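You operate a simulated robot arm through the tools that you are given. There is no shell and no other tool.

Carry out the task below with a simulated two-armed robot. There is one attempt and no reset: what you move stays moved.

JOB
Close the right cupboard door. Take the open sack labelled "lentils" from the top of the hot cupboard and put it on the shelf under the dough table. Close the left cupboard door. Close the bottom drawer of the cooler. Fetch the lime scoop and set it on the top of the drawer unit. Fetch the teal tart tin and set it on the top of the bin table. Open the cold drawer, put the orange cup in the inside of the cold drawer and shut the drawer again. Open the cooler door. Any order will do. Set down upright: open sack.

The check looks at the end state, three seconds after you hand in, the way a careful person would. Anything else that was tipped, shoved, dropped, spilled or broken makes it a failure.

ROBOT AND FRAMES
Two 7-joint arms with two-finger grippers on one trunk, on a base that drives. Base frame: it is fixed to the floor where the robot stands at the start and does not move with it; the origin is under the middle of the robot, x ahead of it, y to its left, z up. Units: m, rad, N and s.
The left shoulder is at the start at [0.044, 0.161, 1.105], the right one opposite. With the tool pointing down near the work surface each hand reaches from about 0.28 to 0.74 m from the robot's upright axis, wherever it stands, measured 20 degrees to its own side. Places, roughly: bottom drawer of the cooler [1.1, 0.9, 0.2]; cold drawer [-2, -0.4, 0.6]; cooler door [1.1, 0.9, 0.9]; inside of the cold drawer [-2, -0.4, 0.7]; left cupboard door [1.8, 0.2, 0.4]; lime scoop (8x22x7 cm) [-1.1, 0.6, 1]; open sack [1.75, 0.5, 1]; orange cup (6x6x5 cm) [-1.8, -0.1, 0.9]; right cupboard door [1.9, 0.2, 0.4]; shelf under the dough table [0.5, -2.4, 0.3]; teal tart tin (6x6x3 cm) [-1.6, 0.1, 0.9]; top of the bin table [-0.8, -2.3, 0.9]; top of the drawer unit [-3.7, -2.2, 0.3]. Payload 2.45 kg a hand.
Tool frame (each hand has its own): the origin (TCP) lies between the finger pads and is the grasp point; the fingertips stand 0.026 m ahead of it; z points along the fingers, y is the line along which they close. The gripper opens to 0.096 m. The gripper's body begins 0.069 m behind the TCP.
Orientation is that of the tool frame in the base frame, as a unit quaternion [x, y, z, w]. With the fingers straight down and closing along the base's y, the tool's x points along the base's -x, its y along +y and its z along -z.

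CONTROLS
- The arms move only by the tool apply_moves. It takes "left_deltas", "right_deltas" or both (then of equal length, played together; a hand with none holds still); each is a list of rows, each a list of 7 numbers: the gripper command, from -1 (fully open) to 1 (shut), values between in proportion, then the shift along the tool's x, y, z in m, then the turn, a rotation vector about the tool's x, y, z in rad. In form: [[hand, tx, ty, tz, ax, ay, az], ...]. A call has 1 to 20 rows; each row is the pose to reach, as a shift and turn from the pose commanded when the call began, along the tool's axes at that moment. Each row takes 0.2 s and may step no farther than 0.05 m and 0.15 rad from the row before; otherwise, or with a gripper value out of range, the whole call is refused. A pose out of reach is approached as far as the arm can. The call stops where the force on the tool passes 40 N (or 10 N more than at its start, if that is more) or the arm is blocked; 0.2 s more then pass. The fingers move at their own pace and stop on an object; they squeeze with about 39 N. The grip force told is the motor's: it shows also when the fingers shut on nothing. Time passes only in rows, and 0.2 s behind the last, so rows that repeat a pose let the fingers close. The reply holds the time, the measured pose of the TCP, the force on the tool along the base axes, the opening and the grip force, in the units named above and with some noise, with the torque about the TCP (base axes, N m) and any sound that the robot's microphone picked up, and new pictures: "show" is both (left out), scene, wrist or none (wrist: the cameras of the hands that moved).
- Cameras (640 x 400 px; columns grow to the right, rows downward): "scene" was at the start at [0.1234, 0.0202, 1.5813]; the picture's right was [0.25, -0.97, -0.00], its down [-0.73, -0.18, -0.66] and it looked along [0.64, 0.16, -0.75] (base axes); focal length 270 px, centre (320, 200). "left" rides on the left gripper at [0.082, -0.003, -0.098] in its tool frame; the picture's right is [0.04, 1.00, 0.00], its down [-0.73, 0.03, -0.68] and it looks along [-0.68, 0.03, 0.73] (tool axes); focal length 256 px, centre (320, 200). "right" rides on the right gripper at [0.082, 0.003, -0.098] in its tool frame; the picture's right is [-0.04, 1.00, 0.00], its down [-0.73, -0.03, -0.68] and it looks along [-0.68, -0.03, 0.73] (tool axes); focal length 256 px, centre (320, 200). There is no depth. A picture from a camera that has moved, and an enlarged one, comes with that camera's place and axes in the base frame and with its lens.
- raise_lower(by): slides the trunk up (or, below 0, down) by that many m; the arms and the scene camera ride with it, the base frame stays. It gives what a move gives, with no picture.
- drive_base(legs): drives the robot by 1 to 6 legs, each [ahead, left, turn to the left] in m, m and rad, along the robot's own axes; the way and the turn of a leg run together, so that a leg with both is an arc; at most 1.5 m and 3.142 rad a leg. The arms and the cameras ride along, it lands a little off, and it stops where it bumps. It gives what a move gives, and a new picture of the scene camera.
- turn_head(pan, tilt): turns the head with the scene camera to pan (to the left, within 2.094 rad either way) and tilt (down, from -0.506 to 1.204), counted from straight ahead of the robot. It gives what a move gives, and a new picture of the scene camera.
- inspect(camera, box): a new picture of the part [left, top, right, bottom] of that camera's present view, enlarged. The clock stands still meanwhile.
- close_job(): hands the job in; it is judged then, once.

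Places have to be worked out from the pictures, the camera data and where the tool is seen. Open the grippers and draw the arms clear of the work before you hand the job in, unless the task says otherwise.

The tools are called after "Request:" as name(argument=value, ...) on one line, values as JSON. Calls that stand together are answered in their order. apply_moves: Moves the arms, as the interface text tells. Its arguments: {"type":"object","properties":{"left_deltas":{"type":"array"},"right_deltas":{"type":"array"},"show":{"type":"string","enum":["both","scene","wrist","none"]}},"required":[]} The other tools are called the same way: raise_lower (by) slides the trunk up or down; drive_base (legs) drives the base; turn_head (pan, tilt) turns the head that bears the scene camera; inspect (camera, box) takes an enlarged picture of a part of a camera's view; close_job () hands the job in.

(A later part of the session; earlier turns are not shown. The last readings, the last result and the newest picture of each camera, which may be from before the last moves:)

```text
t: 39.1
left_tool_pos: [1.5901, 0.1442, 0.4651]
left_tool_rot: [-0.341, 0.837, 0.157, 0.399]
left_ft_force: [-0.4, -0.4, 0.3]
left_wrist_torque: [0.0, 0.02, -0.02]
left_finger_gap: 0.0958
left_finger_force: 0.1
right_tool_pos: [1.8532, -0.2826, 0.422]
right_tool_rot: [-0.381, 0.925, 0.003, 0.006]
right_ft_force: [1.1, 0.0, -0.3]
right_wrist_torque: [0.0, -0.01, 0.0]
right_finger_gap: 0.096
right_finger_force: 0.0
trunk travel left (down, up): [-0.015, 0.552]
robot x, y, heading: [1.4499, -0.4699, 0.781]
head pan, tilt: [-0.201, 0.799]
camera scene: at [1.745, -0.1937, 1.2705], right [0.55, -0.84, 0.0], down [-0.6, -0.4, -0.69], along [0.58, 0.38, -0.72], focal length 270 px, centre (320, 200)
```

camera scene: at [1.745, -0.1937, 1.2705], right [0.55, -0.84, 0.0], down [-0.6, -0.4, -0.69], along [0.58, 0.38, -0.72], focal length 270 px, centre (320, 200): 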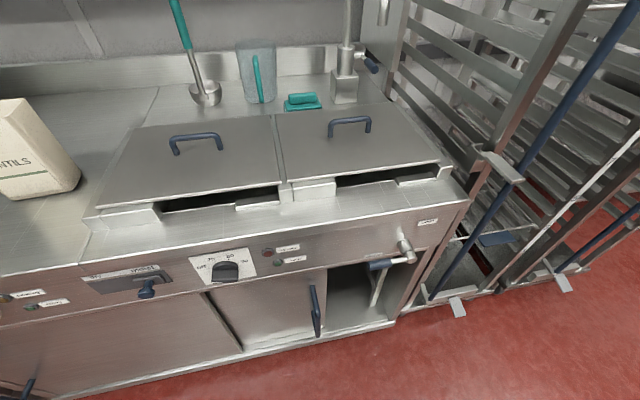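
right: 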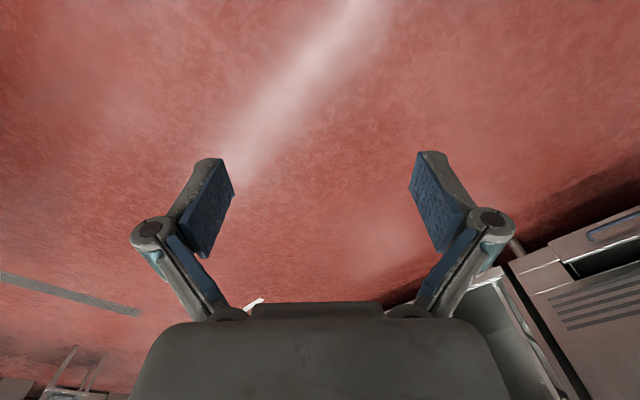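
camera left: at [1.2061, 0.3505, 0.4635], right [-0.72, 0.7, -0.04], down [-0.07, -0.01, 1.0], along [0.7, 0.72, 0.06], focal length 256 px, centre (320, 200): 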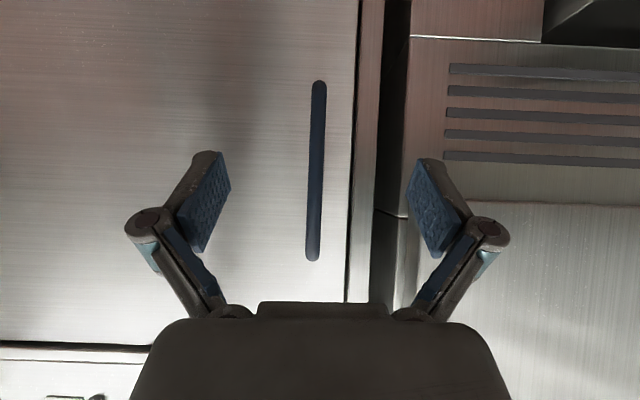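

The right tool is at u≈1.509, w≈1.112; the right handle at about u=1.435. I move the right hand in front of it with the same 50° pitch.

Request:
apply_moves(right_deltas=[[-1, -0.018, 0.008, -0.004, 0, -0.097, 0], [-1, -0.036, 0.016, -0.009, 0, -0.193, 0], [-1, -0.054, 0.025, -0.013, 0, -0.29, 0], [-1, -0.072, 0.033, -0.018, 0, -0.387, 0], [-1, -0.09, 0.041, -0.022, 0, -0.483, 0], [-1, -0.108, 0.049, -0.027, 0, -0.58, 0], [-1, -0.126, 0.058, -0.031, 0, -0.677, 0], [-1, -0.144, 0.066, -0.036, 0, -0.773, 0], [-1, -0.155, 0.074, -0.04, 0, -0.87, 0]])

```text
t: 41.1
left_tool_pos: [1.591, 0.1448, 0.4642]
left_tool_rot: [-0.34, 0.837, 0.155, 0.399]
left_ft_force: [0.5, -0.1, -0.2]
left_wrist_torque: [-0.03, 0.01, 0.01]
left_finger_gap: 0.0958
left_finger_force: 0.0
right_tool_pos: [1.911, -0.1212, 0.4638]
right_tool_rot: [-0.344, 0.835, 0.163, 0.397]
right_ft_force: [0.5, 0.2, -1.1]
right_wrist_torque: [-0.01, -0.01, 0.03]
right_finger_gap: 0.096
right_finger_force: 0.1
trunk travel left (down, up): [-0.015, 0.552]
robot x, y, heading: [1.4505, -0.4691, 0.779]
head pan, tilt: [-0.201, 0.799]
camera scene: at [1.7461, -0.1947, 1.2705], right [0.55, -0.84, 0.0], down [-0.6, -0.4, -0.69], along [0.58, 0.38, -0.72], focal length 270 px, centre (320, 200)
camera right: at [1.8183, -0.2083, 0.4634], right [-0.68, 0.73, 0.03], down [-0.03, -0.07, 1.0], along [0.73, 0.68, 0.06], focal length 256 px, centre (320, 200)
```

scene: 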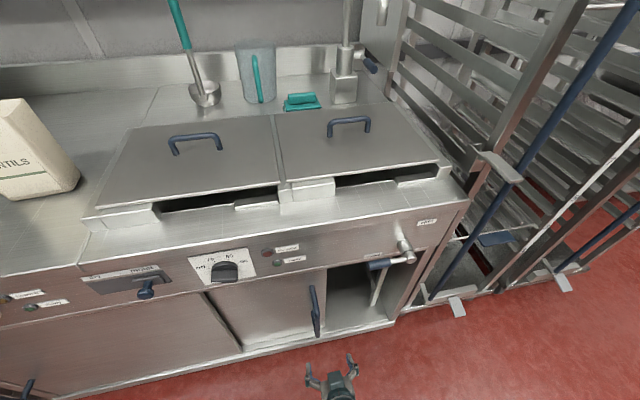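
right: 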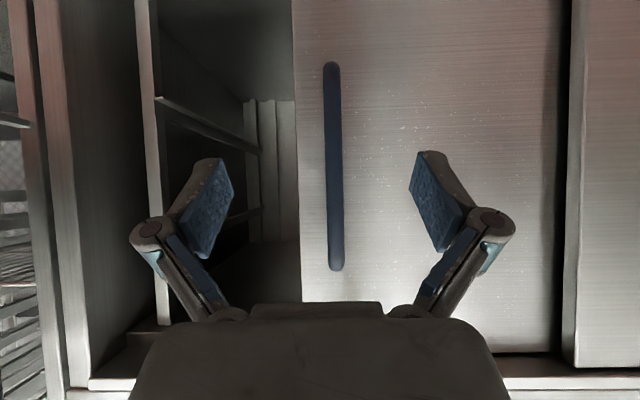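

The bar sits about 1 cm to the tool's +y side. I correct that, advance 0.115 m, and close on the bar.

Request:
apply_moves(right_deltas=[[-1, -0.015, 0.01, 0.017, 0, 0, 0], [-1, -0.032, 0.01, 0.038, 0, 0, 0], [-1, -0.053, 0.01, 0.063, 0, 0, 0], [-1, -0.074, 0.01, 0.088, 0, 0, 0], [0.3, -0.074, 0.01, 0.088, 0, 0, 0], [1, -0.074, 0.01, 0.088, 0, 0, 0], [1, -0.074, 0.01, 0.088, 0, 0, 0]], show="wrist")

```text
t: 42.7
left_tool_pos: [1.5917, 0.1434, 0.4653]
left_tool_rot: [-0.34, 0.837, 0.155, 0.399]
left_ft_force: [-0.1, 0.8, -0.5]
left_wrist_torque: [0.0, 0.0, 0.0]
left_finger_gap: 0.0959
left_finger_force: 0.1
right_tool_pos: [1.9867, -0.032, 0.4646]
right_tool_rot: [-0.344, 0.836, 0.163, 0.396]
right_ft_force: [-1.8, 2.9, 0.3]
right_wrist_torque: [-0.18, 0.2, 0.0]
right_finger_gap: 0.014
right_finger_force: 40.2
trunk travel left (down, up): [-0.015, 0.552]
robot x, y, heading: [1.4523, -0.4687, 0.776]
head pan, tilt: [-0.201, 0.799]
camera right: at [1.8946, -0.1199, 0.4644], right [-0.69, 0.73, 0.03], down [-0.02, -0.07, 1.0], along [0.73, 0.68, 0.06], focal length 256 px, centre (320, 200)
```

right: 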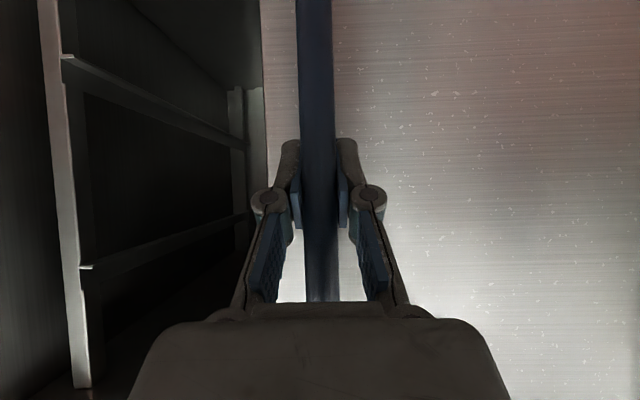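

Gripped (gap 14 mm). I slide the right door right along tool −y.

Request:
apply_moves(right_deltas=[[1, 0, -0.01, 0, 0, 0, 0], [1, 0, -0.025, 0, 0, 0, 0], [1, 0, -0.045, 0, 0, 0, 0], [1, 0, -0.065, 0, 0, 0, 0], [1, 0, -0.085, 0, 0, 0, 0], [1, 0, -0.105, 0, 0, 0, 0], [1, 0, -0.125, 0, 0, 0, 0], [1, 0, -0.145, 0, 0, 0, 0], [1, 0, -0.165, 0, 0, 0, 0], [1, 0, -0.185, 0, 0, 0, 0], [1, 0, -0.2, 0, 0, 0, 0], [1, 0, -0.215, 0, 0, 0, 0], [1, 0, -0.23, 0, 0, 0, 0], [1, 0, -0.24, 0, 0, 0, 0], [1, 0, -0.25, 0, 0, 0, 0], [1, 0, -0.26, 0, 0, 0, 0], [1, 0, -0.268, 0, 0, 0, 0], [1, 0, -0.276, 0, 0, 0, 0], [1, 0, -0.284, 0, 0, 0, 0]])

```text
t: 46.2
left_tool_pos: [1.5887, 0.1433, 0.4658]
left_tool_rot: [-0.341, 0.836, 0.158, 0.4]
left_ft_force: [-0.6, -0.1, -0.5]
left_wrist_torque: [0.02, 0.0, 0.04]
left_finger_gap: 0.096
left_finger_force: 0.0
right_tool_pos: [2.161, -0.2109, 0.4666]
right_tool_rot: [-0.349, 0.833, 0.173, 0.394]
right_ft_force: [5.7, 19.1, -6.5]
right_wrist_torque: [-1.24, 0.0, -0.15]
right_finger_gap: 0.0144
right_finger_force: 40.1
trunk travel left (down, up): [-0.015, 0.552]
robot x, y, heading: [1.4535, -0.4679, 0.78]
head pan, tilt: [-0.201, 0.799]
stopped in row 17 (right hand): the force on the tool passed its limit at 45 N (the readings are from after the stop); the commanded pose is now the measured one
camera scene: at [1.7465, -0.1901, 1.2691], right [0.55, -0.84, 0.0], down [-0.6, -0.4, -0.69], along [0.58, 0.38, -0.72], focal length 270 px, centre (320, 200)
camera right: at [2.0703, -0.3004, 0.4654], right [-0.7, 0.72, 0.04], down [-0.02, -0.08, 1.0], along [0.72, 0.69, 0.06], focal length 256 px, centre (320, 200)
```

scene: 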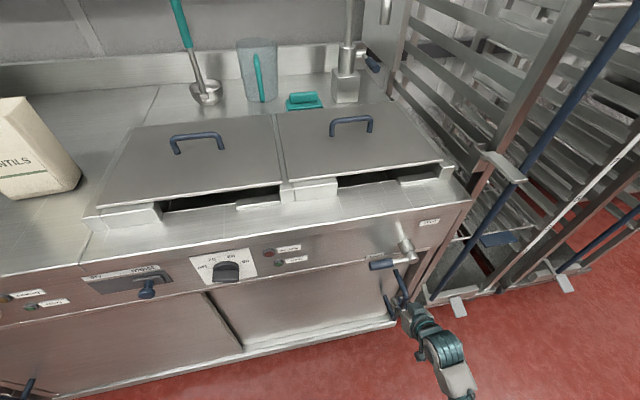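
right: 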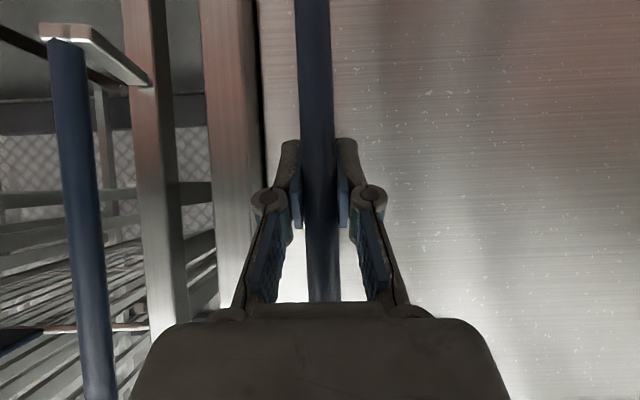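

Right door hit its end stop at 45 N; it is shut. I open and back out.

Request:
apply_moves(right_deltas=[[-1, 0, 0, 0, 0, 0, 0], [-1, 0, 0, 0, 0, 0, 0], [-1, 0, 0, 0, 0, 0, 0], [-1, 0.016, 0, -0.02, 0, 0, 0], [-1, 0.039, 0, -0.046, 0, 0, 0], [-1, 0.064, 0.01, -0.077, 0, 0, 0], [-1, 0.09, 0.02, -0.107, 0, 0, 0], [-1, 0.11, 0.05, -0.13, 0, 0, 0], [-1, 0.13, 0.09, -0.15, 0, 0, 0]])

```text
t: 48.2
left_tool_pos: [1.5876, 0.1428, 0.4683]
left_tool_rot: [-0.341, 0.836, 0.157, 0.4]
left_ft_force: [0.3, -0.6, 1.3]
left_wrist_torque: [0.01, 0.0, 0.01]
left_finger_gap: 0.0962
left_finger_force: 0.1
right_tool_pos: [1.9588, -0.2913, 0.4628]
right_tool_rot: [-0.347, 0.833, 0.171, 0.396]
right_ft_force: [-0.2, 0.8, -0.5]
right_wrist_torque: [-0.01, 0.0, -0.01]
right_finger_gap: 0.096
right_finger_force: 0.0
trunk travel left (down, up): [-0.015, 0.552]
robot x, y, heading: [1.4488, -0.4675, 0.781]
head pan, tilt: [-0.201, 0.799]
camera scene: at [1.7437, -0.194, 1.2709], right [0.55, -0.84, 0.0], down [-0.6, -0.4, -0.69], along [0.58, 0.38, -0.72], focal length 270 px, centre (320, 200)
camera right: at [1.8667, -0.3804, 0.4614], right [-0.69, 0.72, 0.04], down [-0.02, -0.08, 1.0], along [0.72, 0.69, 0.07], focal length 256 px, centre (320, 200)
```

scene: 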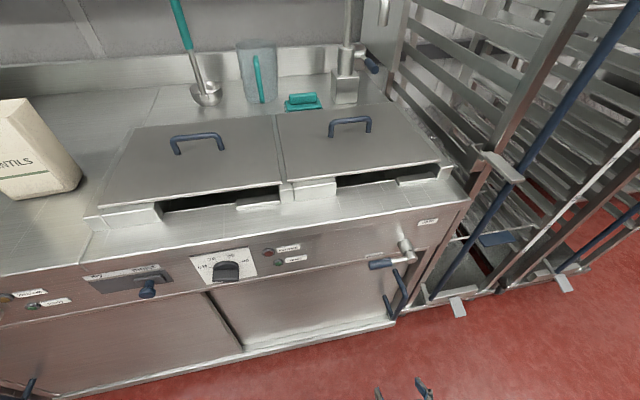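
right: 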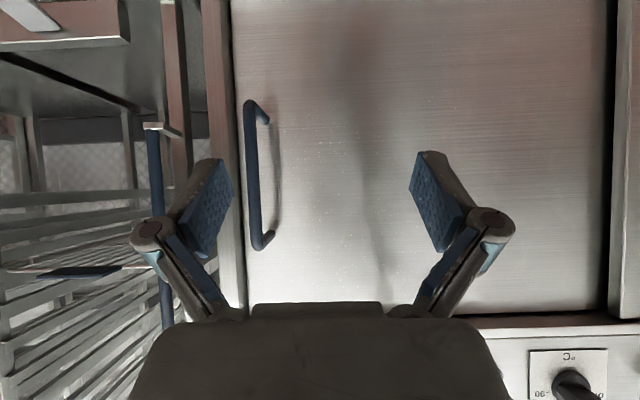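

Both cupboard doors are shut. Now the cooler's bottom drawer: I drive left along the wall and look at it from nearby.

Request:
drive_base(legs=[[0, 0.87, 0.004]])

Request:
turn_head(pan=0.35, tilt=1.15)

```text
t: 52.8
left_tool_pos: [0.9663, 0.7583, 0.4685]
left_tool_rot: [-0.345, 0.834, 0.16, 0.4]
left_ft_force: [0.2, -0.3, -0.6]
left_wrist_torque: [-0.03, 0.01, 0.03]
left_finger_gap: 0.0961
left_finger_force: 0.0
right_tool_pos: [1.3421, 0.3275, 0.4618]
right_tool_rot: [-0.351, 0.831, 0.175, 0.394]
right_ft_force: [-0.1, 0.2, -0.7]
right_wrist_torque: [0.0, -0.01, -0.01]
right_finger_gap: 0.0959
right_finger_force: 0.1
trunk travel left (down, up): [-0.015, 0.552]
robot x, y, heading: [0.835, 0.1445, 0.793]
head pan, tilt: [-0.201, 0.799]
camera scene: at [1.1281, 0.4205, 1.2707], right [0.56, -0.83, 0.0], down [-0.6, -0.4, -0.69], along [0.58, 0.39, -0.72], focal length 270 px, centre (320, 200)
```

scene: 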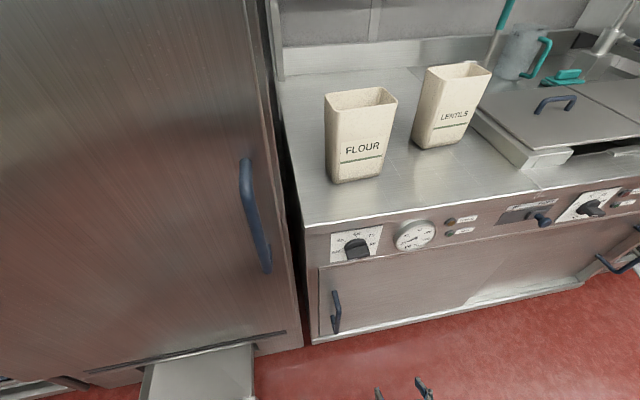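

```text
t: 53.8
left_tool_pos: [0.9643, 0.757, 0.47]
left_tool_rot: [-0.346, 0.833, 0.161, 0.401]
left_ft_force: [0.8, 1.0, 0.8]
left_wrist_torque: [-0.03, 0.02, 0.02]
left_finger_gap: 0.096
left_finger_force: 0.0
right_tool_pos: [1.3398, 0.3268, 0.4641]
right_tool_rot: [-0.351, 0.83, 0.174, 0.396]
right_ft_force: [0.3, 0.0, -0.8]
right_wrist_torque: [0.01, 0.01, 0.02]
right_finger_gap: 0.0959
right_finger_force: 0.0
trunk travel left (down, up): [-0.015, 0.552]
robot x, y, heading: [0.8334, 0.1463, 0.793]
head pan, tilt: [0.351, 1.15]
camera scene: at [1.0842, 0.4313, 1.246], right [0.91, -0.42, 0.0], down [-0.38, -0.83, -0.4], along [0.17, 0.37, -0.91], focal length 270 px, centre (320, 200)
```

scene: 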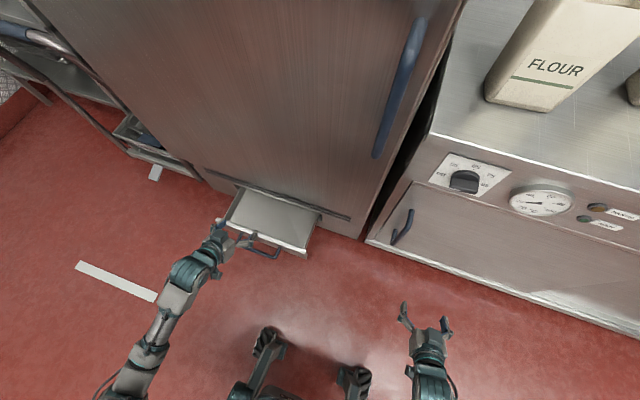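

Base wheels reach about 0.3 m ahead of the axis. I enlarge the drawer area to locate its front and handle.

Request:
inspect(camera="scene", box=[190, 170, 350, 270])

Request:
inspect(camera="left", box=[0, 0, 640, 400])

Request:
turn_head(pan=0.5, tilt=0.9)

Request:
inspect(camera="scene", box=[160, 220, 400, 370])

```text
4.00 times, centred on (270, 220) of scene
camera zoom: at [1.0842, 0.4313, 1.246], right [0.91, -0.42, 0.0], down [-0.38, -0.83, -0.4], along [0.17, 0.37, -0.91], focal length 1079 px, centre (520, 120)
```

zoom: 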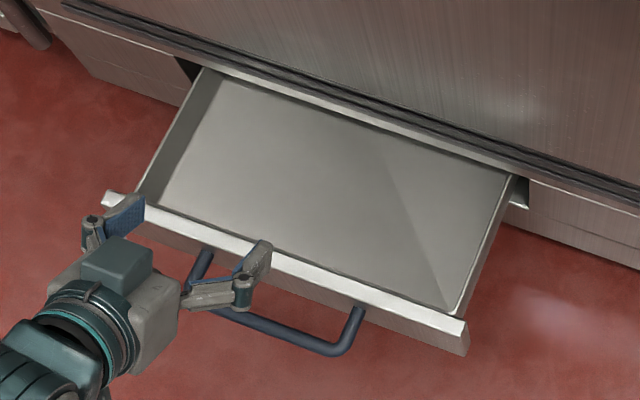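

```text
1.00 times, centred on (320, 200) of left (not enlarged: the box is as wide or as high as the picture)
camera zoom: at [0.8761, 0.6658, 0.4688], right [-0.72, 0.69, -0.04], down [-0.08, -0.02, 1.0], along [0.69, 0.72, 0.07], focal length 256 px, centre (320, 200)
```

zoom: 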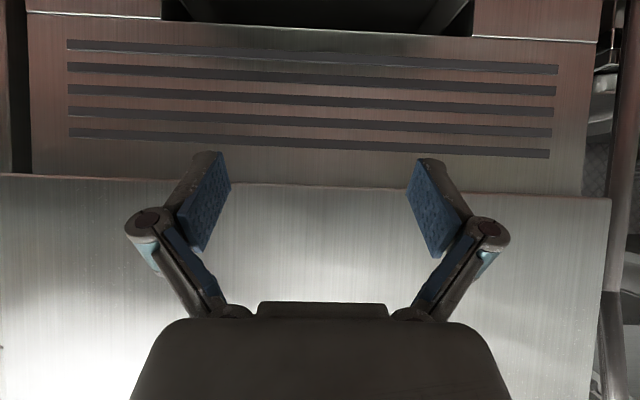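

```text
t: 54.5
left_tool_pos: [0.9655, 0.758, 0.4706]
left_tool_rot: [-0.345, 0.833, 0.16, 0.401]
left_ft_force: [-0.3, 0.5, 0.3]
left_wrist_torque: [-0.02, 0.01, -0.04]
left_finger_gap: 0.096
left_finger_force: 0.0
right_tool_pos: [1.3396, 0.327, 0.4641]
right_tool_rot: [-0.351, 0.831, 0.174, 0.395]
right_ft_force: [-0.6, -0.3, -0.4]
right_wrist_torque: [0.0, -0.01, 0.0]
right_finger_gap: 0.0962
right_finger_force: 0.0
trunk travel left (down, up): [-0.015, 0.552]
robot x, y, heading: [0.8354, 0.144, 0.797]
head pan, tilt: [0.499, 0.901]
camera scene: at [1.0802, 0.4497, 1.2628], right [0.96, -0.28, 0.0], down [-0.22, -0.76, -0.62], along [0.17, 0.59, -0.79], focal length 270 px, centre (320, 200)
```

scene: 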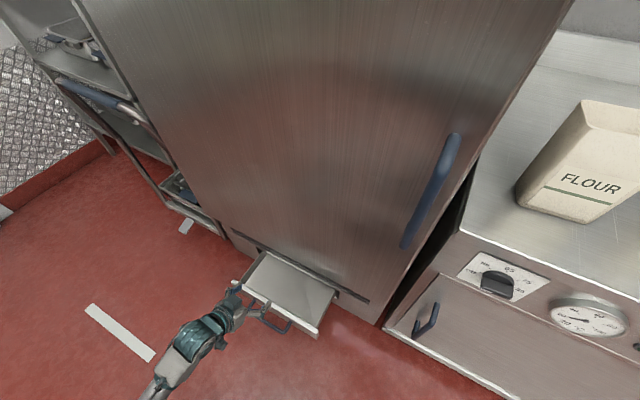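

```text
2.67 times, centred on (280, 295) of scene
camera zoom: at [1.0802, 0.4497, 1.2628], right [0.96, -0.28, 0.0], down [-0.22, -0.76, -0.62], along [0.17, 0.59, -0.79], focal length 720 px, centre (427, -53)
```

zoom: 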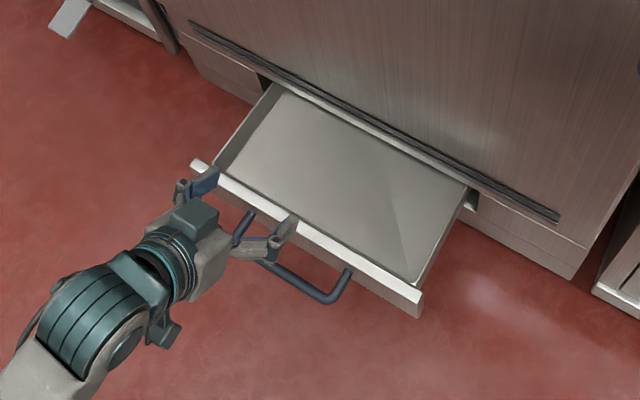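

Triangulating, the drawer front spans about u −0.03–0.33, z 0.18–0.27 at w≈1.28, with the handle between u≈0.08 and 0.23. I close the left fingers and lower them in front of the free strip at u≈0.285.

Request:
apply_moves(left_deltas=[[0, 0.008, -0.046, -0.01, 0, 0, 0], [1, 0.017, -0.092, -0.021, 0, 0, 0], [1, 0.025, -0.138, -0.031, 0, 0, 0], [1, 0.056, -0.138, -0.006, 0, 0, 0], [1, 0.087, -0.138, 0.019, 0, 0, 0], [1, 0.118, -0.138, 0.044, 0, 0, 0], [1, 0.148, -0.138, 0.068, 0, 0, 0], [1, 0.179, -0.138, 0.093, 0, 0, 0], [1, 0.21, -0.138, 0.118, 0, 0, 0]])

Request:
inspect(camera="scene", box=[200, 220, 440, 370])

```text
t: 56.5
left_tool_pos: [1.034, 0.6274, 0.2355]
left_tool_rot: [-0.345, 0.833, 0.161, 0.401]
left_ft_force: [-0.2, 0.2, -0.6]
left_wrist_torque: [0.0, 0.02, -0.04]
left_finger_gap: 0.0
left_finger_force: 28.6
right_tool_pos: [1.3402, 0.3275, 0.464]
right_tool_rot: [-0.351, 0.83, 0.175, 0.395]
right_ft_force: [0.2, -0.9, -0.1]
right_wrist_torque: [0.0, -0.01, 0.01]
right_finger_gap: 0.0959
right_finger_force: 0.0
trunk travel left (down, up): [-0.015, 0.552]
robot x, y, heading: [0.8349, 0.1444, 0.792]
head pan, tilt: [0.499, 0.901]
camera scene: at [1.0811, 0.449, 1.2628], right [0.96, -0.28, 0.0], down [-0.22, -0.76, -0.62], along [0.17, 0.59, -0.79], focal length 270 px, centre (320, 200)
camera left: at [0.9463, 0.5362, 0.2337], right [-0.72, 0.69, -0.04], down [-0.08, -0.02, 1.0], along [0.69, 0.72, 0.07], focal length 256 px, centre (320, 200)
```

scene: 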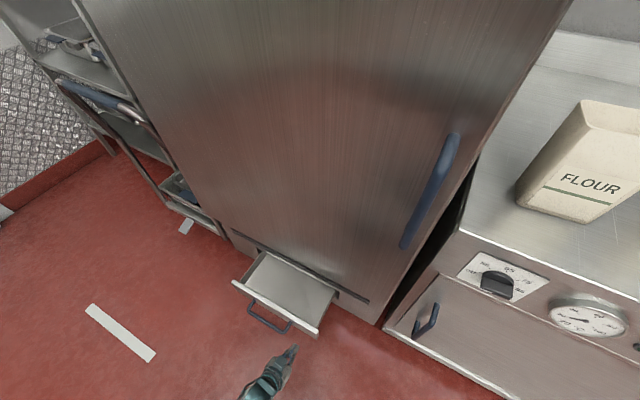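
left: 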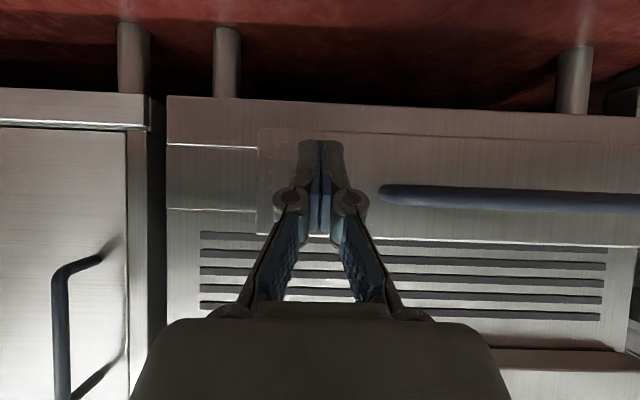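

```text
2.67 times, centred on (320, 295) of scene
camera zoom: at [1.0811, 0.449, 1.2628], right [0.96, -0.28, 0.0], down [-0.22, -0.76, -0.62], along [0.17, 0.59, -0.79], focal length 720 px, centre (320, -53)
```

zoom: 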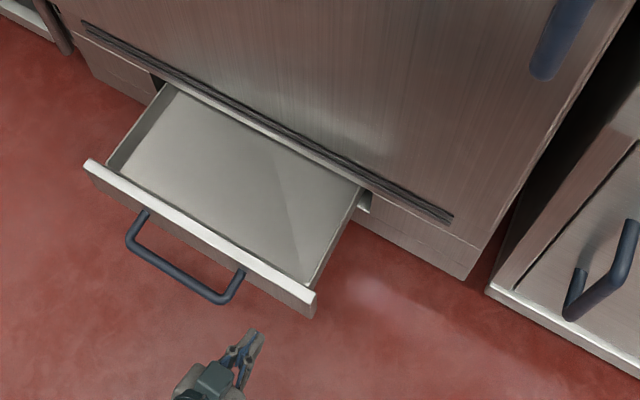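

The closed fingers are in front of the free strip of the drawer front. I creep the base 5 cm forward for reach, then push along w until the force stop.

Request:
drive_base(legs=[[0.05, 0, -0.005]])

Request:
apply_moves(left_deltas=[[1, -0.012, 0, 0.015, 0, 0, 0], [1, -0.025, 0, 0.031, 0, 0, 0], [1, -0.038, 0, 0.047, 0, 0, 0], [1, -0.05, 0, 0.062, 0, 0, 0], [1, -0.063, 0, 0.078, 0, 0, 0], [1, -0.075, 0, 0.093, 0, 0, 0], [1, -0.088, 0, 0.109, 0, 0, 0], [1, -0.1, 0, 0.125, 0, 0, 0], [1, -0.113, 0, 0.14, 0, 0, 0], [1, -0.125, 0, 0.156, 0, 0, 0], [1, -0.138, 0, 0.171, 0, 0, 0], [1, -0.15, 0, 0.187, 0, 0, 0]])

```text
t: 57.5
left_tool_pos: [1.0735, 0.6634, 0.2358]
left_tool_rot: [-0.342, 0.835, 0.159, 0.401]
left_ft_force: [-0.5, -0.1, 0.0]
left_wrist_torque: [0.04, 0.02, -0.01]
left_finger_gap: 0.0
left_finger_force: 28.6
right_tool_pos: [1.3787, 0.3607, 0.4624]
right_tool_rot: [-0.348, 0.832, 0.173, 0.396]
right_ft_force: [0.0, 0.1, 0.0]
right_wrist_torque: [-0.02, -0.02, -0.02]
right_finger_gap: 0.0961
right_finger_force: 0.0
trunk travel left (down, up): [-0.015, 0.552]
robot x, y, heading: [0.8722, 0.1843, 0.789]
head pan, tilt: [0.499, 0.901]
camera scene: at [1.1194, 0.4843, 1.2627], right [0.96, -0.28, 0.0], down [-0.22, -0.75, -0.62], along [0.17, 0.59, -0.79], focal length 270 px, centre (320, 200)
```

scene: 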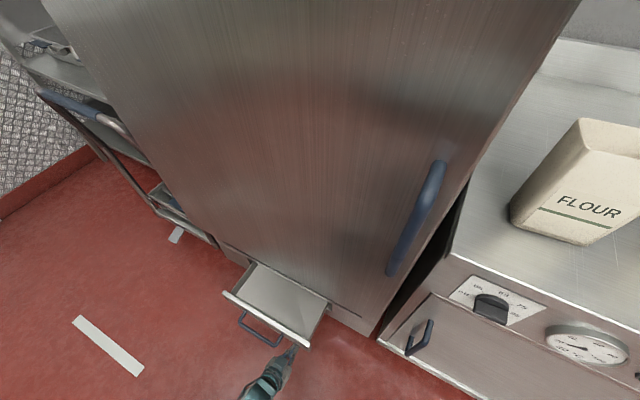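

```text
t: 59.2
left_tool_pos: [1.1738, 0.7603, 0.2374]
left_tool_rot: [-0.342, 0.834, 0.158, 0.403]
left_ft_force: [0.2, 0.4, -0.2]
left_wrist_torque: [0.01, -0.05, 0.01]
left_finger_gap: 0.0
left_finger_force: 28.6
right_tool_pos: [1.3752, 0.3581, 0.4675]
right_tool_rot: [-0.347, 0.831, 0.174, 0.399]
right_ft_force: [0.1, 0.4, 0.1]
right_wrist_torque: [0.02, 0.06, 0.05]
right_finger_gap: 0.0959
right_finger_force: 0.1
trunk travel left (down, up): [-0.015, 0.552]
robot x, y, heading: [0.8685, 0.1839, 0.788]
head pan, tilt: [0.499, 0.901]
stopped in row 8 (left hand): the force on the tool passed its limit at 77 N (the readings are from after the stop); the commanded pose is now the measured one
camera scene: at [1.1197, 0.4845, 1.2626], right [0.96, -0.28, 0.0], down [-0.22, -0.75, -0.62], along [0.17, 0.59, -0.79], focal length 270 px, centre (320, 200)
camera left: at [1.085, 0.6695, 0.2359], right [-0.72, 0.7, -0.04], down [-0.08, -0.02, 1.0], along [0.69, 0.72, 0.07], focal length 256 px, centre (320, 200)
```

scene: 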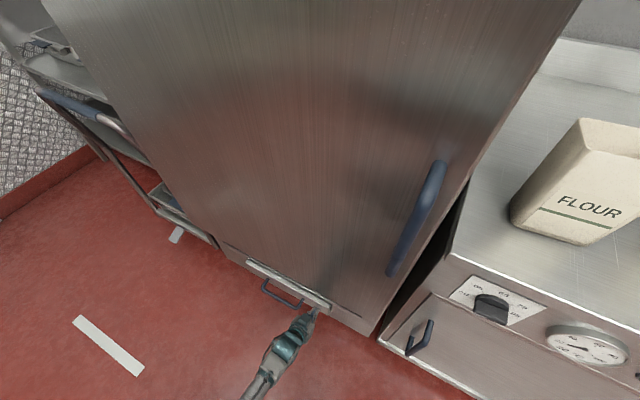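
left: 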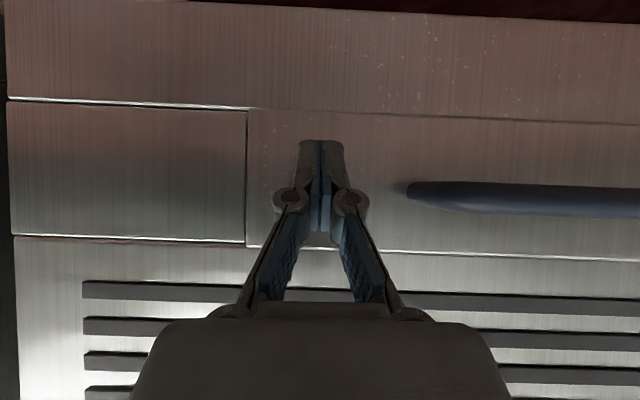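

The push ended with a hard stop (77 N). I check from the scene camera whether the drawer is flush.

Request:
inspect(camera="scene", box=[210, 230, 370, 330])

Request:
inspect(camera="left", box=[160, 80, 320, 180])

```text
4.00 times, centred on (290, 280) of scene
camera zoom: at [1.1197, 0.4845, 1.2626], right [0.96, -0.28, 0.0], down [-0.22, -0.75, -0.62], along [0.17, 0.59, -0.79], focal length 1079 px, centre (440, -120)
```

zoom: 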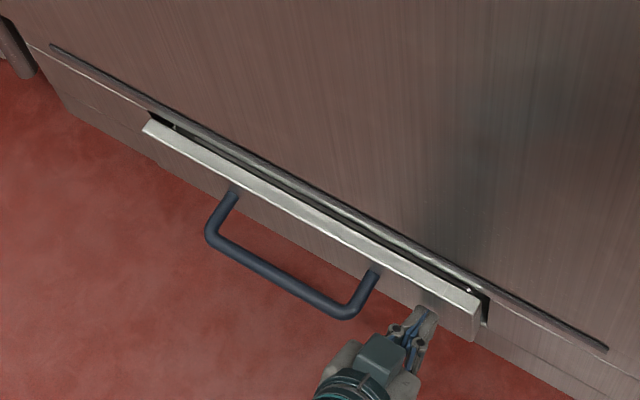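

```text
4.00 times, centred on (240, 130) of left
camera zoom: at [1.085, 0.6695, 0.2359], right [-0.72, 0.7, -0.04], down [-0.08, -0.02, 1.0], along [0.69, 0.72, 0.07], focal length 1024 px, centre (640, 480)
```

zoom: 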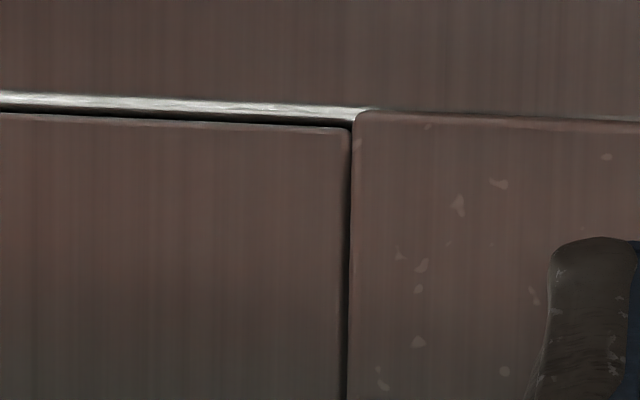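

A thin dark gap remains behind the drawer front; it may have rebounded. I push again slowly with small steps to see whether it moves further.

Request:
apply_moves(left_deltas=[[1, -0.003, 0, 0.004, 0, 0, 0], [1, -0.006, 0, 0.008, 0, 0, 0], [1, -0.009, 0, 0.012, 0, 0, 0], [1, -0.013, 0, 0.016, 0, 0, 0], [1, -0.016, 0, 0.02, 0, 0, 0], [1, -0.019, 0, 0.024, 0, 0, 0], [1, -0.022, 0, 0.028, 0, 0, 0], [1, -0.025, 0, 0.031, 0, 0, 0]])

Request:
inspect(camera="scene", box=[210, 230, 370, 330])

```text
t: 59.6
left_tool_pos: [1.1745, 0.7616, 0.2354]
left_tool_rot: [-0.344, 0.835, 0.158, 0.399]
left_ft_force: [-1.1, 0.2, -1.1]
left_wrist_torque: [-0.02, -0.04, -0.02]
left_finger_gap: 0.0
left_finger_force: 28.8
right_tool_pos: [1.3737, 0.3576, 0.4685]
right_tool_rot: [-0.349, 0.829, 0.176, 0.4]
right_ft_force: [0.1, 1.5, -0.6]
right_wrist_torque: [0.01, -0.01, -0.02]
right_finger_gap: 0.096
right_finger_force: 0.1
trunk travel left (down, up): [-0.015, 0.552]
robot x, y, heading: [0.8724, 0.179, 0.788]
head pan, tilt: [0.499, 0.901]
stopped in row 2 (left hand): the force on the tool passed its limit at 51 N (the readings are from after the stop); the commanded pose is now the measured one
camera scene: at [1.1198, 0.485, 1.2622], right [0.96, -0.28, 0.0], down [-0.22, -0.75, -0.62], along [0.17, 0.59, -0.79], focal length 270 px, centre (320, 200)
camera left: at [1.0854, 0.67, 0.2346], right [-0.72, 0.7, -0.04], down [-0.07, -0.02, 1.0], along [0.69, 0.72, 0.06], focal length 256 px, centre (320, 200)
```

scene: 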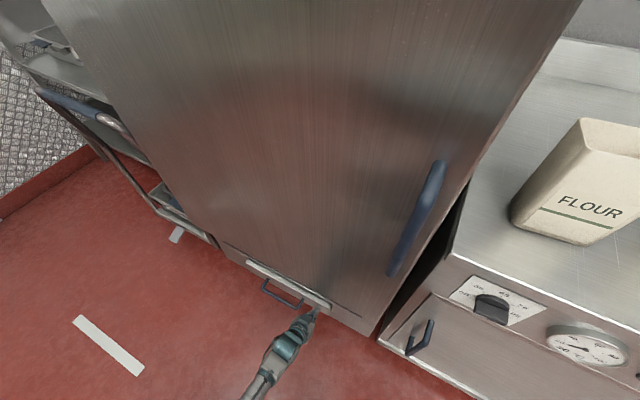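
left: 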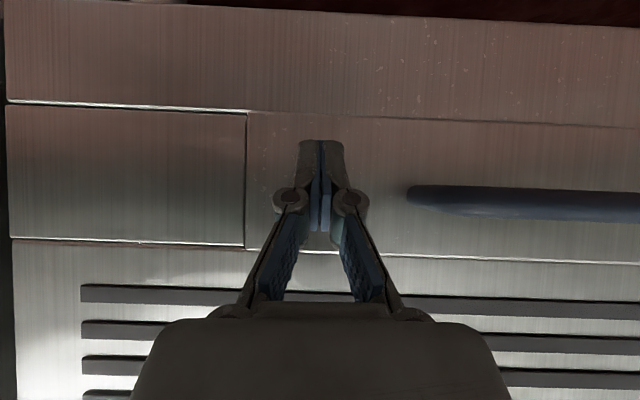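

```text
4.00 times, centred on (290, 280) of scene
camera zoom: at [1.1198, 0.485, 1.2622], right [0.96, -0.28, 0.0], down [-0.22, -0.75, -0.62], along [0.17, 0.59, -0.79], focal length 1079 px, centre (440, -120)
```

zoom: 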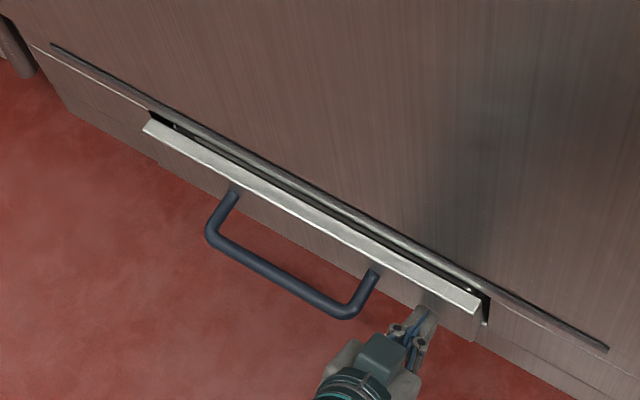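

I zoom further on both ends of the drawer front to judge how it sits against the side panels.

Request:
inspect(camera="scene", box=[310, 290, 350, 315])

Request:
inspect(camera="scene", box=[230, 245, 270, 270])

```text
16.00 times, centred on (330, 302) of scene
camera zoom: at [1.1198, 0.485, 1.2622], right [0.96, -0.28, 0.0], down [-0.22, -0.75, -0.62], along [0.17, 0.59, -0.79], focal length 4317 px, centre (160, -1440)
```

zoom: 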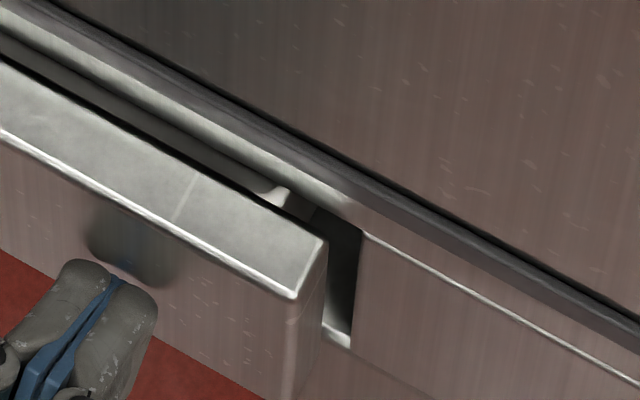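

```text
16.00 times, centred on (250, 258) of scene
camera zoom: at [1.1198, 0.485, 1.2622], right [0.96, -0.28, 0.0], down [-0.22, -0.75, -0.62], along [0.17, 0.59, -0.79], focal length 4317 px, centre (1440, -720)
```

zoom: 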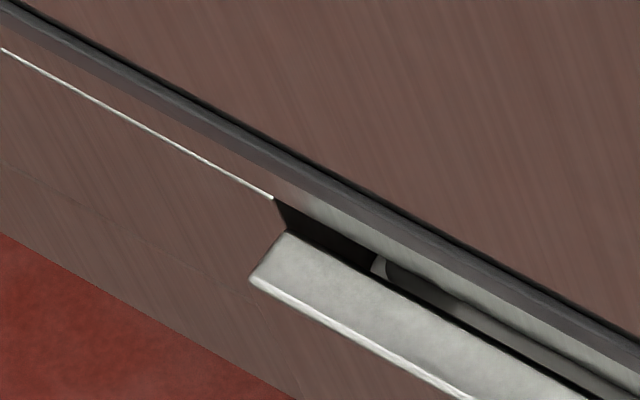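

The drawer front still seems to stand proud of the side panels by 2–3 cm although it resists. I back the hand off to check whether the drawer rests there or whether my hand was blocked by something else.

Request:
apply_moves(left_deltas=[[1, 0.02, 0, -0.025, 0, 0, 0], [1, 0.045, 0, -0.055, 0, 0, 0], [1, 0.07, 0, -0.09, 0, 0, 0]])

Request:
inspect(camera="scene", box=[210, 230, 370, 330])

Request:
inspect(camera="left", box=[120, 60, 320, 185])

```text
t: 60.4
left_tool_pos: [1.0941, 0.6824, 0.2398]
left_tool_rot: [-0.343, 0.835, 0.159, 0.401]
left_ft_force: [0.4, 0.3, 1.3]
left_wrist_torque: [0.03, 0.02, 0.02]
left_finger_gap: 0.0
left_finger_force: 28.8
right_tool_pos: [1.3737, 0.3562, 0.4698]
right_tool_rot: [-0.349, 0.829, 0.177, 0.4]
right_ft_force: [1.0, 0.3, 0.4]
right_wrist_torque: [0.01, 0.04, 0.0]
right_finger_gap: 0.0958
right_finger_force: 0.0
trunk travel left (down, up): [-0.015, 0.552]
robot x, y, heading: [0.8714, 0.183, 0.784]
head pan, tilt: [0.499, 0.901]
camera scene: at [1.1184, 0.4837, 1.263], right [0.96, -0.28, 0.0], down [-0.22, -0.75, -0.62], along [0.17, 0.59, -0.79], focal length 270 px, centre (320, 200)
camera left: at [1.0046, 0.591, 0.2387], right [-0.72, 0.7, -0.04], down [-0.08, -0.02, 1.0], along [0.69, 0.72, 0.07], focal length 256 px, centre (320, 200)
```

scene: 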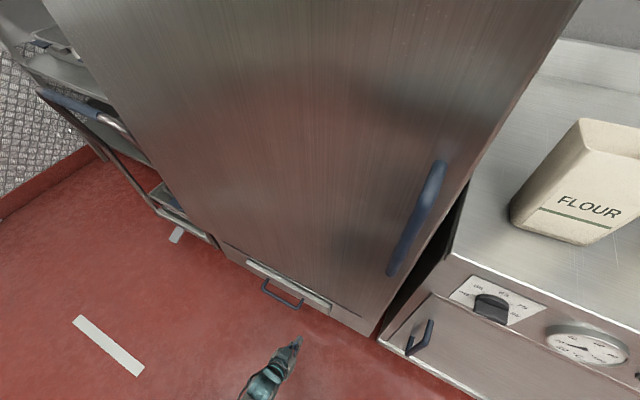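
left: 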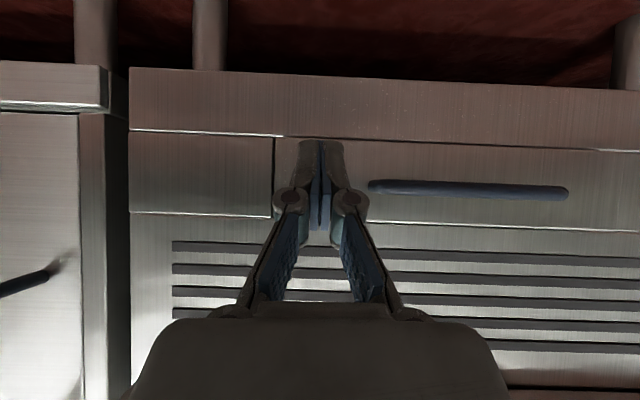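

```text
4.00 times, centred on (290, 280) of scene
camera zoom: at [1.1184, 0.4837, 1.263], right [0.96, -0.28, 0.0], down [-0.22, -0.75, -0.62], along [0.17, 0.59, -0.79], focal length 1079 px, centre (440, -120)
```

zoom: 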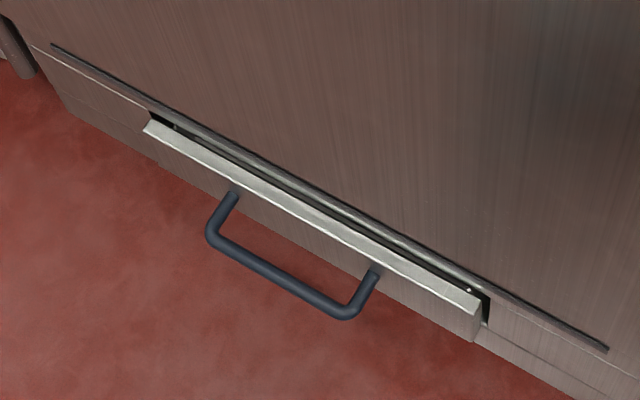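

```text
3.20 times, centred on (220, 122) of left
camera zoom: at [1.0046, 0.591, 0.2387], right [-0.72, 0.7, -0.04], down [-0.08, -0.02, 1.0], along [0.69, 0.72, 0.07], focal length 819 px, centre (640, 448)
```

zoom: 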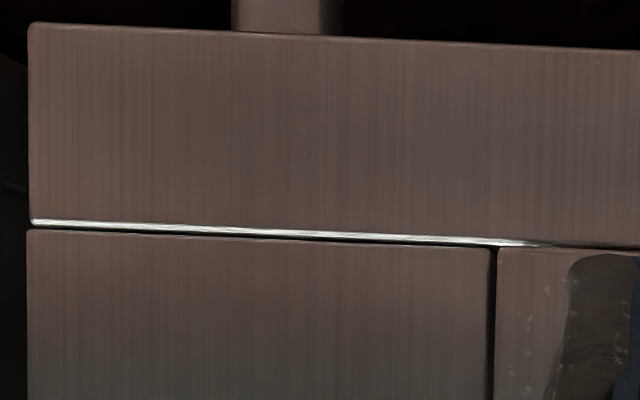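

From the front the drawer front looks nearly level with the panel beside it. To be sure it is at its limit, I press again with a slowly growing force and watch the displacement.

Request:
apply_moves(left_deltas=[[1, -0.02, 0, 0.025, 0, 0, 0], [1, -0.04, 0, 0.05, 0, 0, 0], [1, -0.06, 0, 0.074, 0, 0, 0], [1, -0.066, 0, 0.082, 0, 0, 0], [1, -0.068, 0, 0.0845, 0, 0, 0], [1, -0.069, 0, 0.0858, 0, 0, 0], [1, -0.07, 0, 0.087, 0, 0, 0]], show="none")

```text
t: 62.0
left_tool_pos: [1.173, 0.7592, 0.2376]
left_tool_rot: [-0.343, 0.835, 0.158, 0.4]
left_ft_force: [0.0, 0.3, 0.4]
left_wrist_torque: [0.03, -0.01, 0.0]
left_finger_gap: 0.0
left_finger_force: 28.8
right_tool_pos: [1.373, 0.357, 0.4682]
right_tool_rot: [-0.347, 0.829, 0.176, 0.401]
right_ft_force: [0.6, -1.0, -0.4]
right_wrist_torque: [0.0, 0.01, -0.02]
right_finger_gap: 0.0963
right_finger_force: 0.1
trunk travel left (down, up): [-0.015, 0.552]
robot x, y, heading: [0.8666, 0.183, 0.787]
head pan, tilt: [0.499, 0.901]
```

Request:
apply_moves(left_deltas=[[1, -0.0008, 0, 0.001, 0, 0, 0], [1, -0.0016, 0, 0.002, 0, 0, 0], [1, -0.0024, 0, 0.003, 0, 0, 0], [1, -0.0028, 0, 0.0035, 0, 0, 0], [1, -0.0032, 0, 0.004, 0, 0, 0], [1, -0.0036, 0, 0.0045, 0, 0, 0]], show="none")

```text
t: 63.4
left_tool_pos: [1.1756, 0.7619, 0.2381]
left_tool_rot: [-0.345, 0.835, 0.159, 0.399]
left_ft_force: [-0.2, 0.8, -1.0]
left_wrist_torque: [-0.03, -0.07, -0.02]
left_finger_gap: 0.0
left_finger_force: 28.2
right_tool_pos: [1.3724, 0.3566, 0.4705]
right_tool_rot: [-0.348, 0.829, 0.177, 0.401]
right_ft_force: [0.6, 0.0, 0.1]
right_wrist_torque: [0.02, -0.01, -0.02]
right_finger_gap: 0.096
right_finger_force: 0.0
trunk travel left (down, up): [-0.015, 0.552]
robot x, y, heading: [0.8739, 0.1804, 0.789]
head pan, tilt: [0.499, 0.901]
stopped in row 6 (left hand): the force on the tool passed its limit at 42 N (the readings are from after the stop); the commanded pose is now the measured one
```

It holds firmly at the same place (42 N within 2 mm), so I take this as the drawer's closed end; I'll compare with other shut drawers later. Now I retract the left hand, raise the trunk, and look at the lentils sack.

Request:
apply_moves(left_deltas=[[1, 0.02, 0, -0.025, 0, 0, 0], [1, 0.045, 0, -0.055, 0, 0, 0], [0, 0.06, 0, -0.09, 0, 0, 0], [-1, 0.06, 0, -0.13, 0, 0, 0], [-1, 0.04, 0, -0.16, 0, 0, 0], [-1, 0.01, 0, -0.19, 0, 0, 0]], show="none")

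Request:
raise_lower(by=0.26)

Request:
drive_base(legs=[[-0.2, 0, 0], [0, -0.5, 0]])

Request:
turn_head(pan=0.0, tilt=0.6)

```text
t: 64.8
left_tool_pos: [1.065, 0.6561, 0.3503]
left_tool_rot: [-0.345, 0.834, 0.16, 0.4]
left_ft_force: [0.2, 0.8, 0.4]
left_wrist_torque: [0.04, 0.05, 0.03]
left_finger_gap: 0.096
left_finger_force: 0.0
right_tool_pos: [1.3727, 0.3558, 0.4708]
right_tool_rot: [-0.348, 0.828, 0.177, 0.402]
right_ft_force: [-0.5, 0.4, -0.7]
right_wrist_torque: [0.02, -0.05, 0.0]
right_finger_gap: 0.0961
right_finger_force: 0.0
trunk travel left (down, up): [-0.015, 0.552]
robot x, y, heading: [0.8688, 0.183, 0.791]
head pan, tilt: [0.499, 0.901]
```

```text
t: 67.5
left_tool_pos: [1.0631, 0.6523, 0.6102]
left_tool_rot: [-0.344, 0.835, 0.159, 0.399]
left_ft_force: [0.6, 0.1, -0.4]
left_wrist_torque: [0.01, -0.02, 0.0]
left_finger_gap: 0.0957
left_finger_force: 0.1
right_tool_pos: [1.3728, 0.3562, 0.7308]
right_tool_rot: [-0.349, 0.828, 0.176, 0.401]
right_ft_force: [-0.4, 0.1, 0.0]
right_wrist_torque: [0.0, -0.01, 0.02]
right_finger_gap: 0.0961
right_finger_force: 0.1
trunk travel left (down, up): [-0.275, 0.292]
robot x, y, heading: [0.8711, 0.1794, 0.793]
head pan, tilt: [0.499, 0.901]
```

```text
t: 71.7
left_tool_pos: [1.2764, 0.1612, 0.6086]
left_tool_rot: [-0.347, 0.834, 0.157, 0.4]
left_ft_force: [-1.6, 1.2, 0.4]
left_wrist_torque: [-0.06, -0.04, -0.04]
left_finger_gap: 0.096
left_finger_force: 0.1
right_tool_pos: [1.586, -0.137, 0.7334]
right_tool_rot: [-0.351, 0.827, 0.174, 0.404]
right_ft_force: [0.1, 0.6, 1.4]
right_wrist_torque: [-0.08, -0.03, -0.08]
right_finger_gap: 0.0959
right_finger_force: 0.1
trunk travel left (down, up): [-0.275, 0.292]
robot x, y, heading: [1.0882, -0.3152, 0.793]
head pan, tilt: [0.499, 0.901]
camera scene: at [1.132, -0.2006, 1.5768], right [0.96, -0.28, 0.01], down [-0.21, -0.76, -0.62], along [0.17, 0.59, -0.79], focal length 270 px, centre (320, 200)
```

scene: 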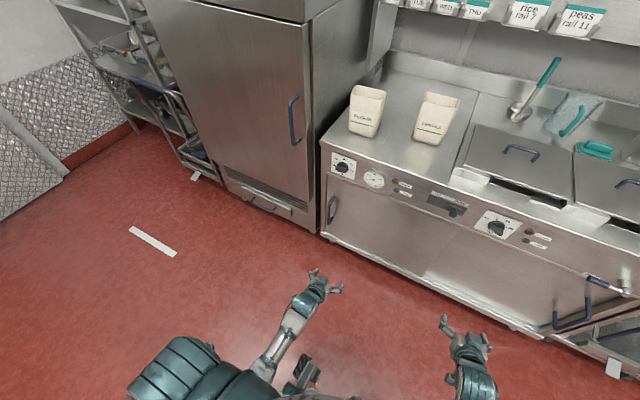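

```text
t: 72.6
left_tool_pos: [1.28, 0.1559, 0.6105]
left_tool_rot: [-0.345, 0.834, 0.16, 0.4]
left_ft_force: [-0.9, 0.2, -0.4]
left_wrist_torque: [0.02, 0.02, 0.02]
left_finger_gap: 0.096
left_finger_force: 0.0
right_tool_pos: [1.5895, -0.1421, 0.732]
right_tool_rot: [-0.349, 0.827, 0.177, 0.403]
right_ft_force: [-0.2, -1.4, -0.5]
right_wrist_torque: [-0.01, 0.0, 0.01]
right_finger_gap: 0.096
right_finger_force: 0.0
trunk travel left (down, up): [-0.275, 0.292]
robot x, y, heading: [1.0907, -0.3182, 0.793]
head pan, tilt: [0.0, 0.6]
camera scene: at [1.1807, -0.2174, 1.6018], right [0.71, -0.7, 0.0], down [-0.4, -0.4, -0.82], along [0.58, 0.59, -0.57], focal length 270 px, centre (320, 200)
```

scene: 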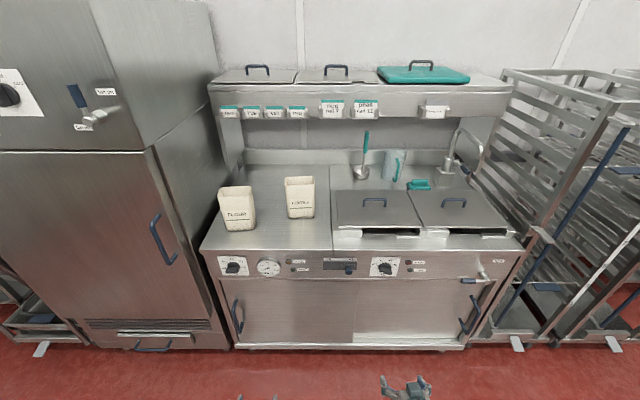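

Both cupboard doors look shut. I enlarge the sacks and the drawer from here.

Request:
inspect(camera="scene", box=[200, 160, 360, 260])

Request:
inspect(camera="scene", box=[75, 300, 235, 400])

Request:
inspect(camera="scene", box=[265, 165, 345, 225])

```text
4.00 times, centred on (280, 210) of scene
camera zoom: at [1.1807, -0.2174, 1.6018], right [0.71, -0.7, 0.0], down [-0.4, -0.4, -0.82], along [0.58, 0.59, -0.57], focal length 1079 px, centre (480, 160)
```

zoom: 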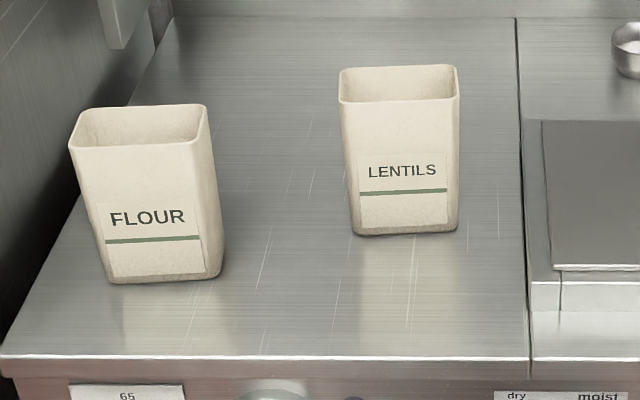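

```text
4.00 times, centred on (155, 350) of scene
camera zoom: at [1.1807, -0.2174, 1.6018], right [0.71, -0.7, 0.0], down [-0.4, -0.4, -0.82], along [0.58, 0.59, -0.57], focal length 1079 px, centre (980, -400)
```

zoom: 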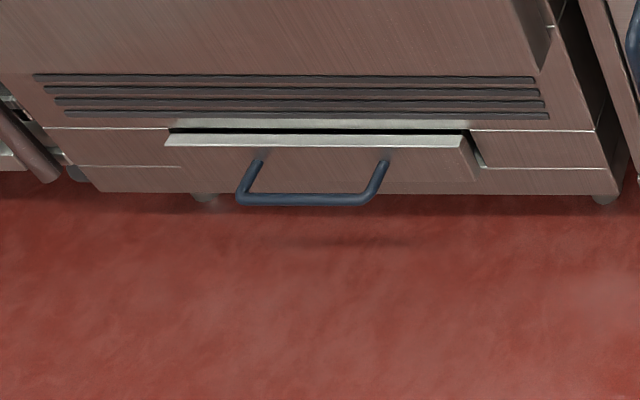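

```text
6.67 times, centred on (305, 195) of scene
camera zoom: at [1.1807, -0.2174, 1.6018], right [0.71, -0.7, 0.0], down [-0.4, -0.4, -0.82], along [0.58, 0.59, -0.57], focal length 1799 px, centre (420, 233)
```

zoom: 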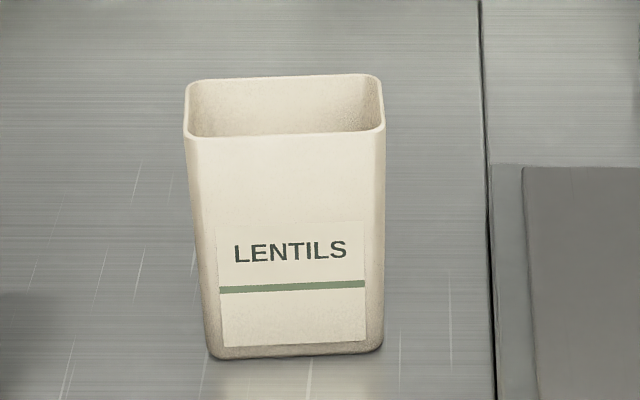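

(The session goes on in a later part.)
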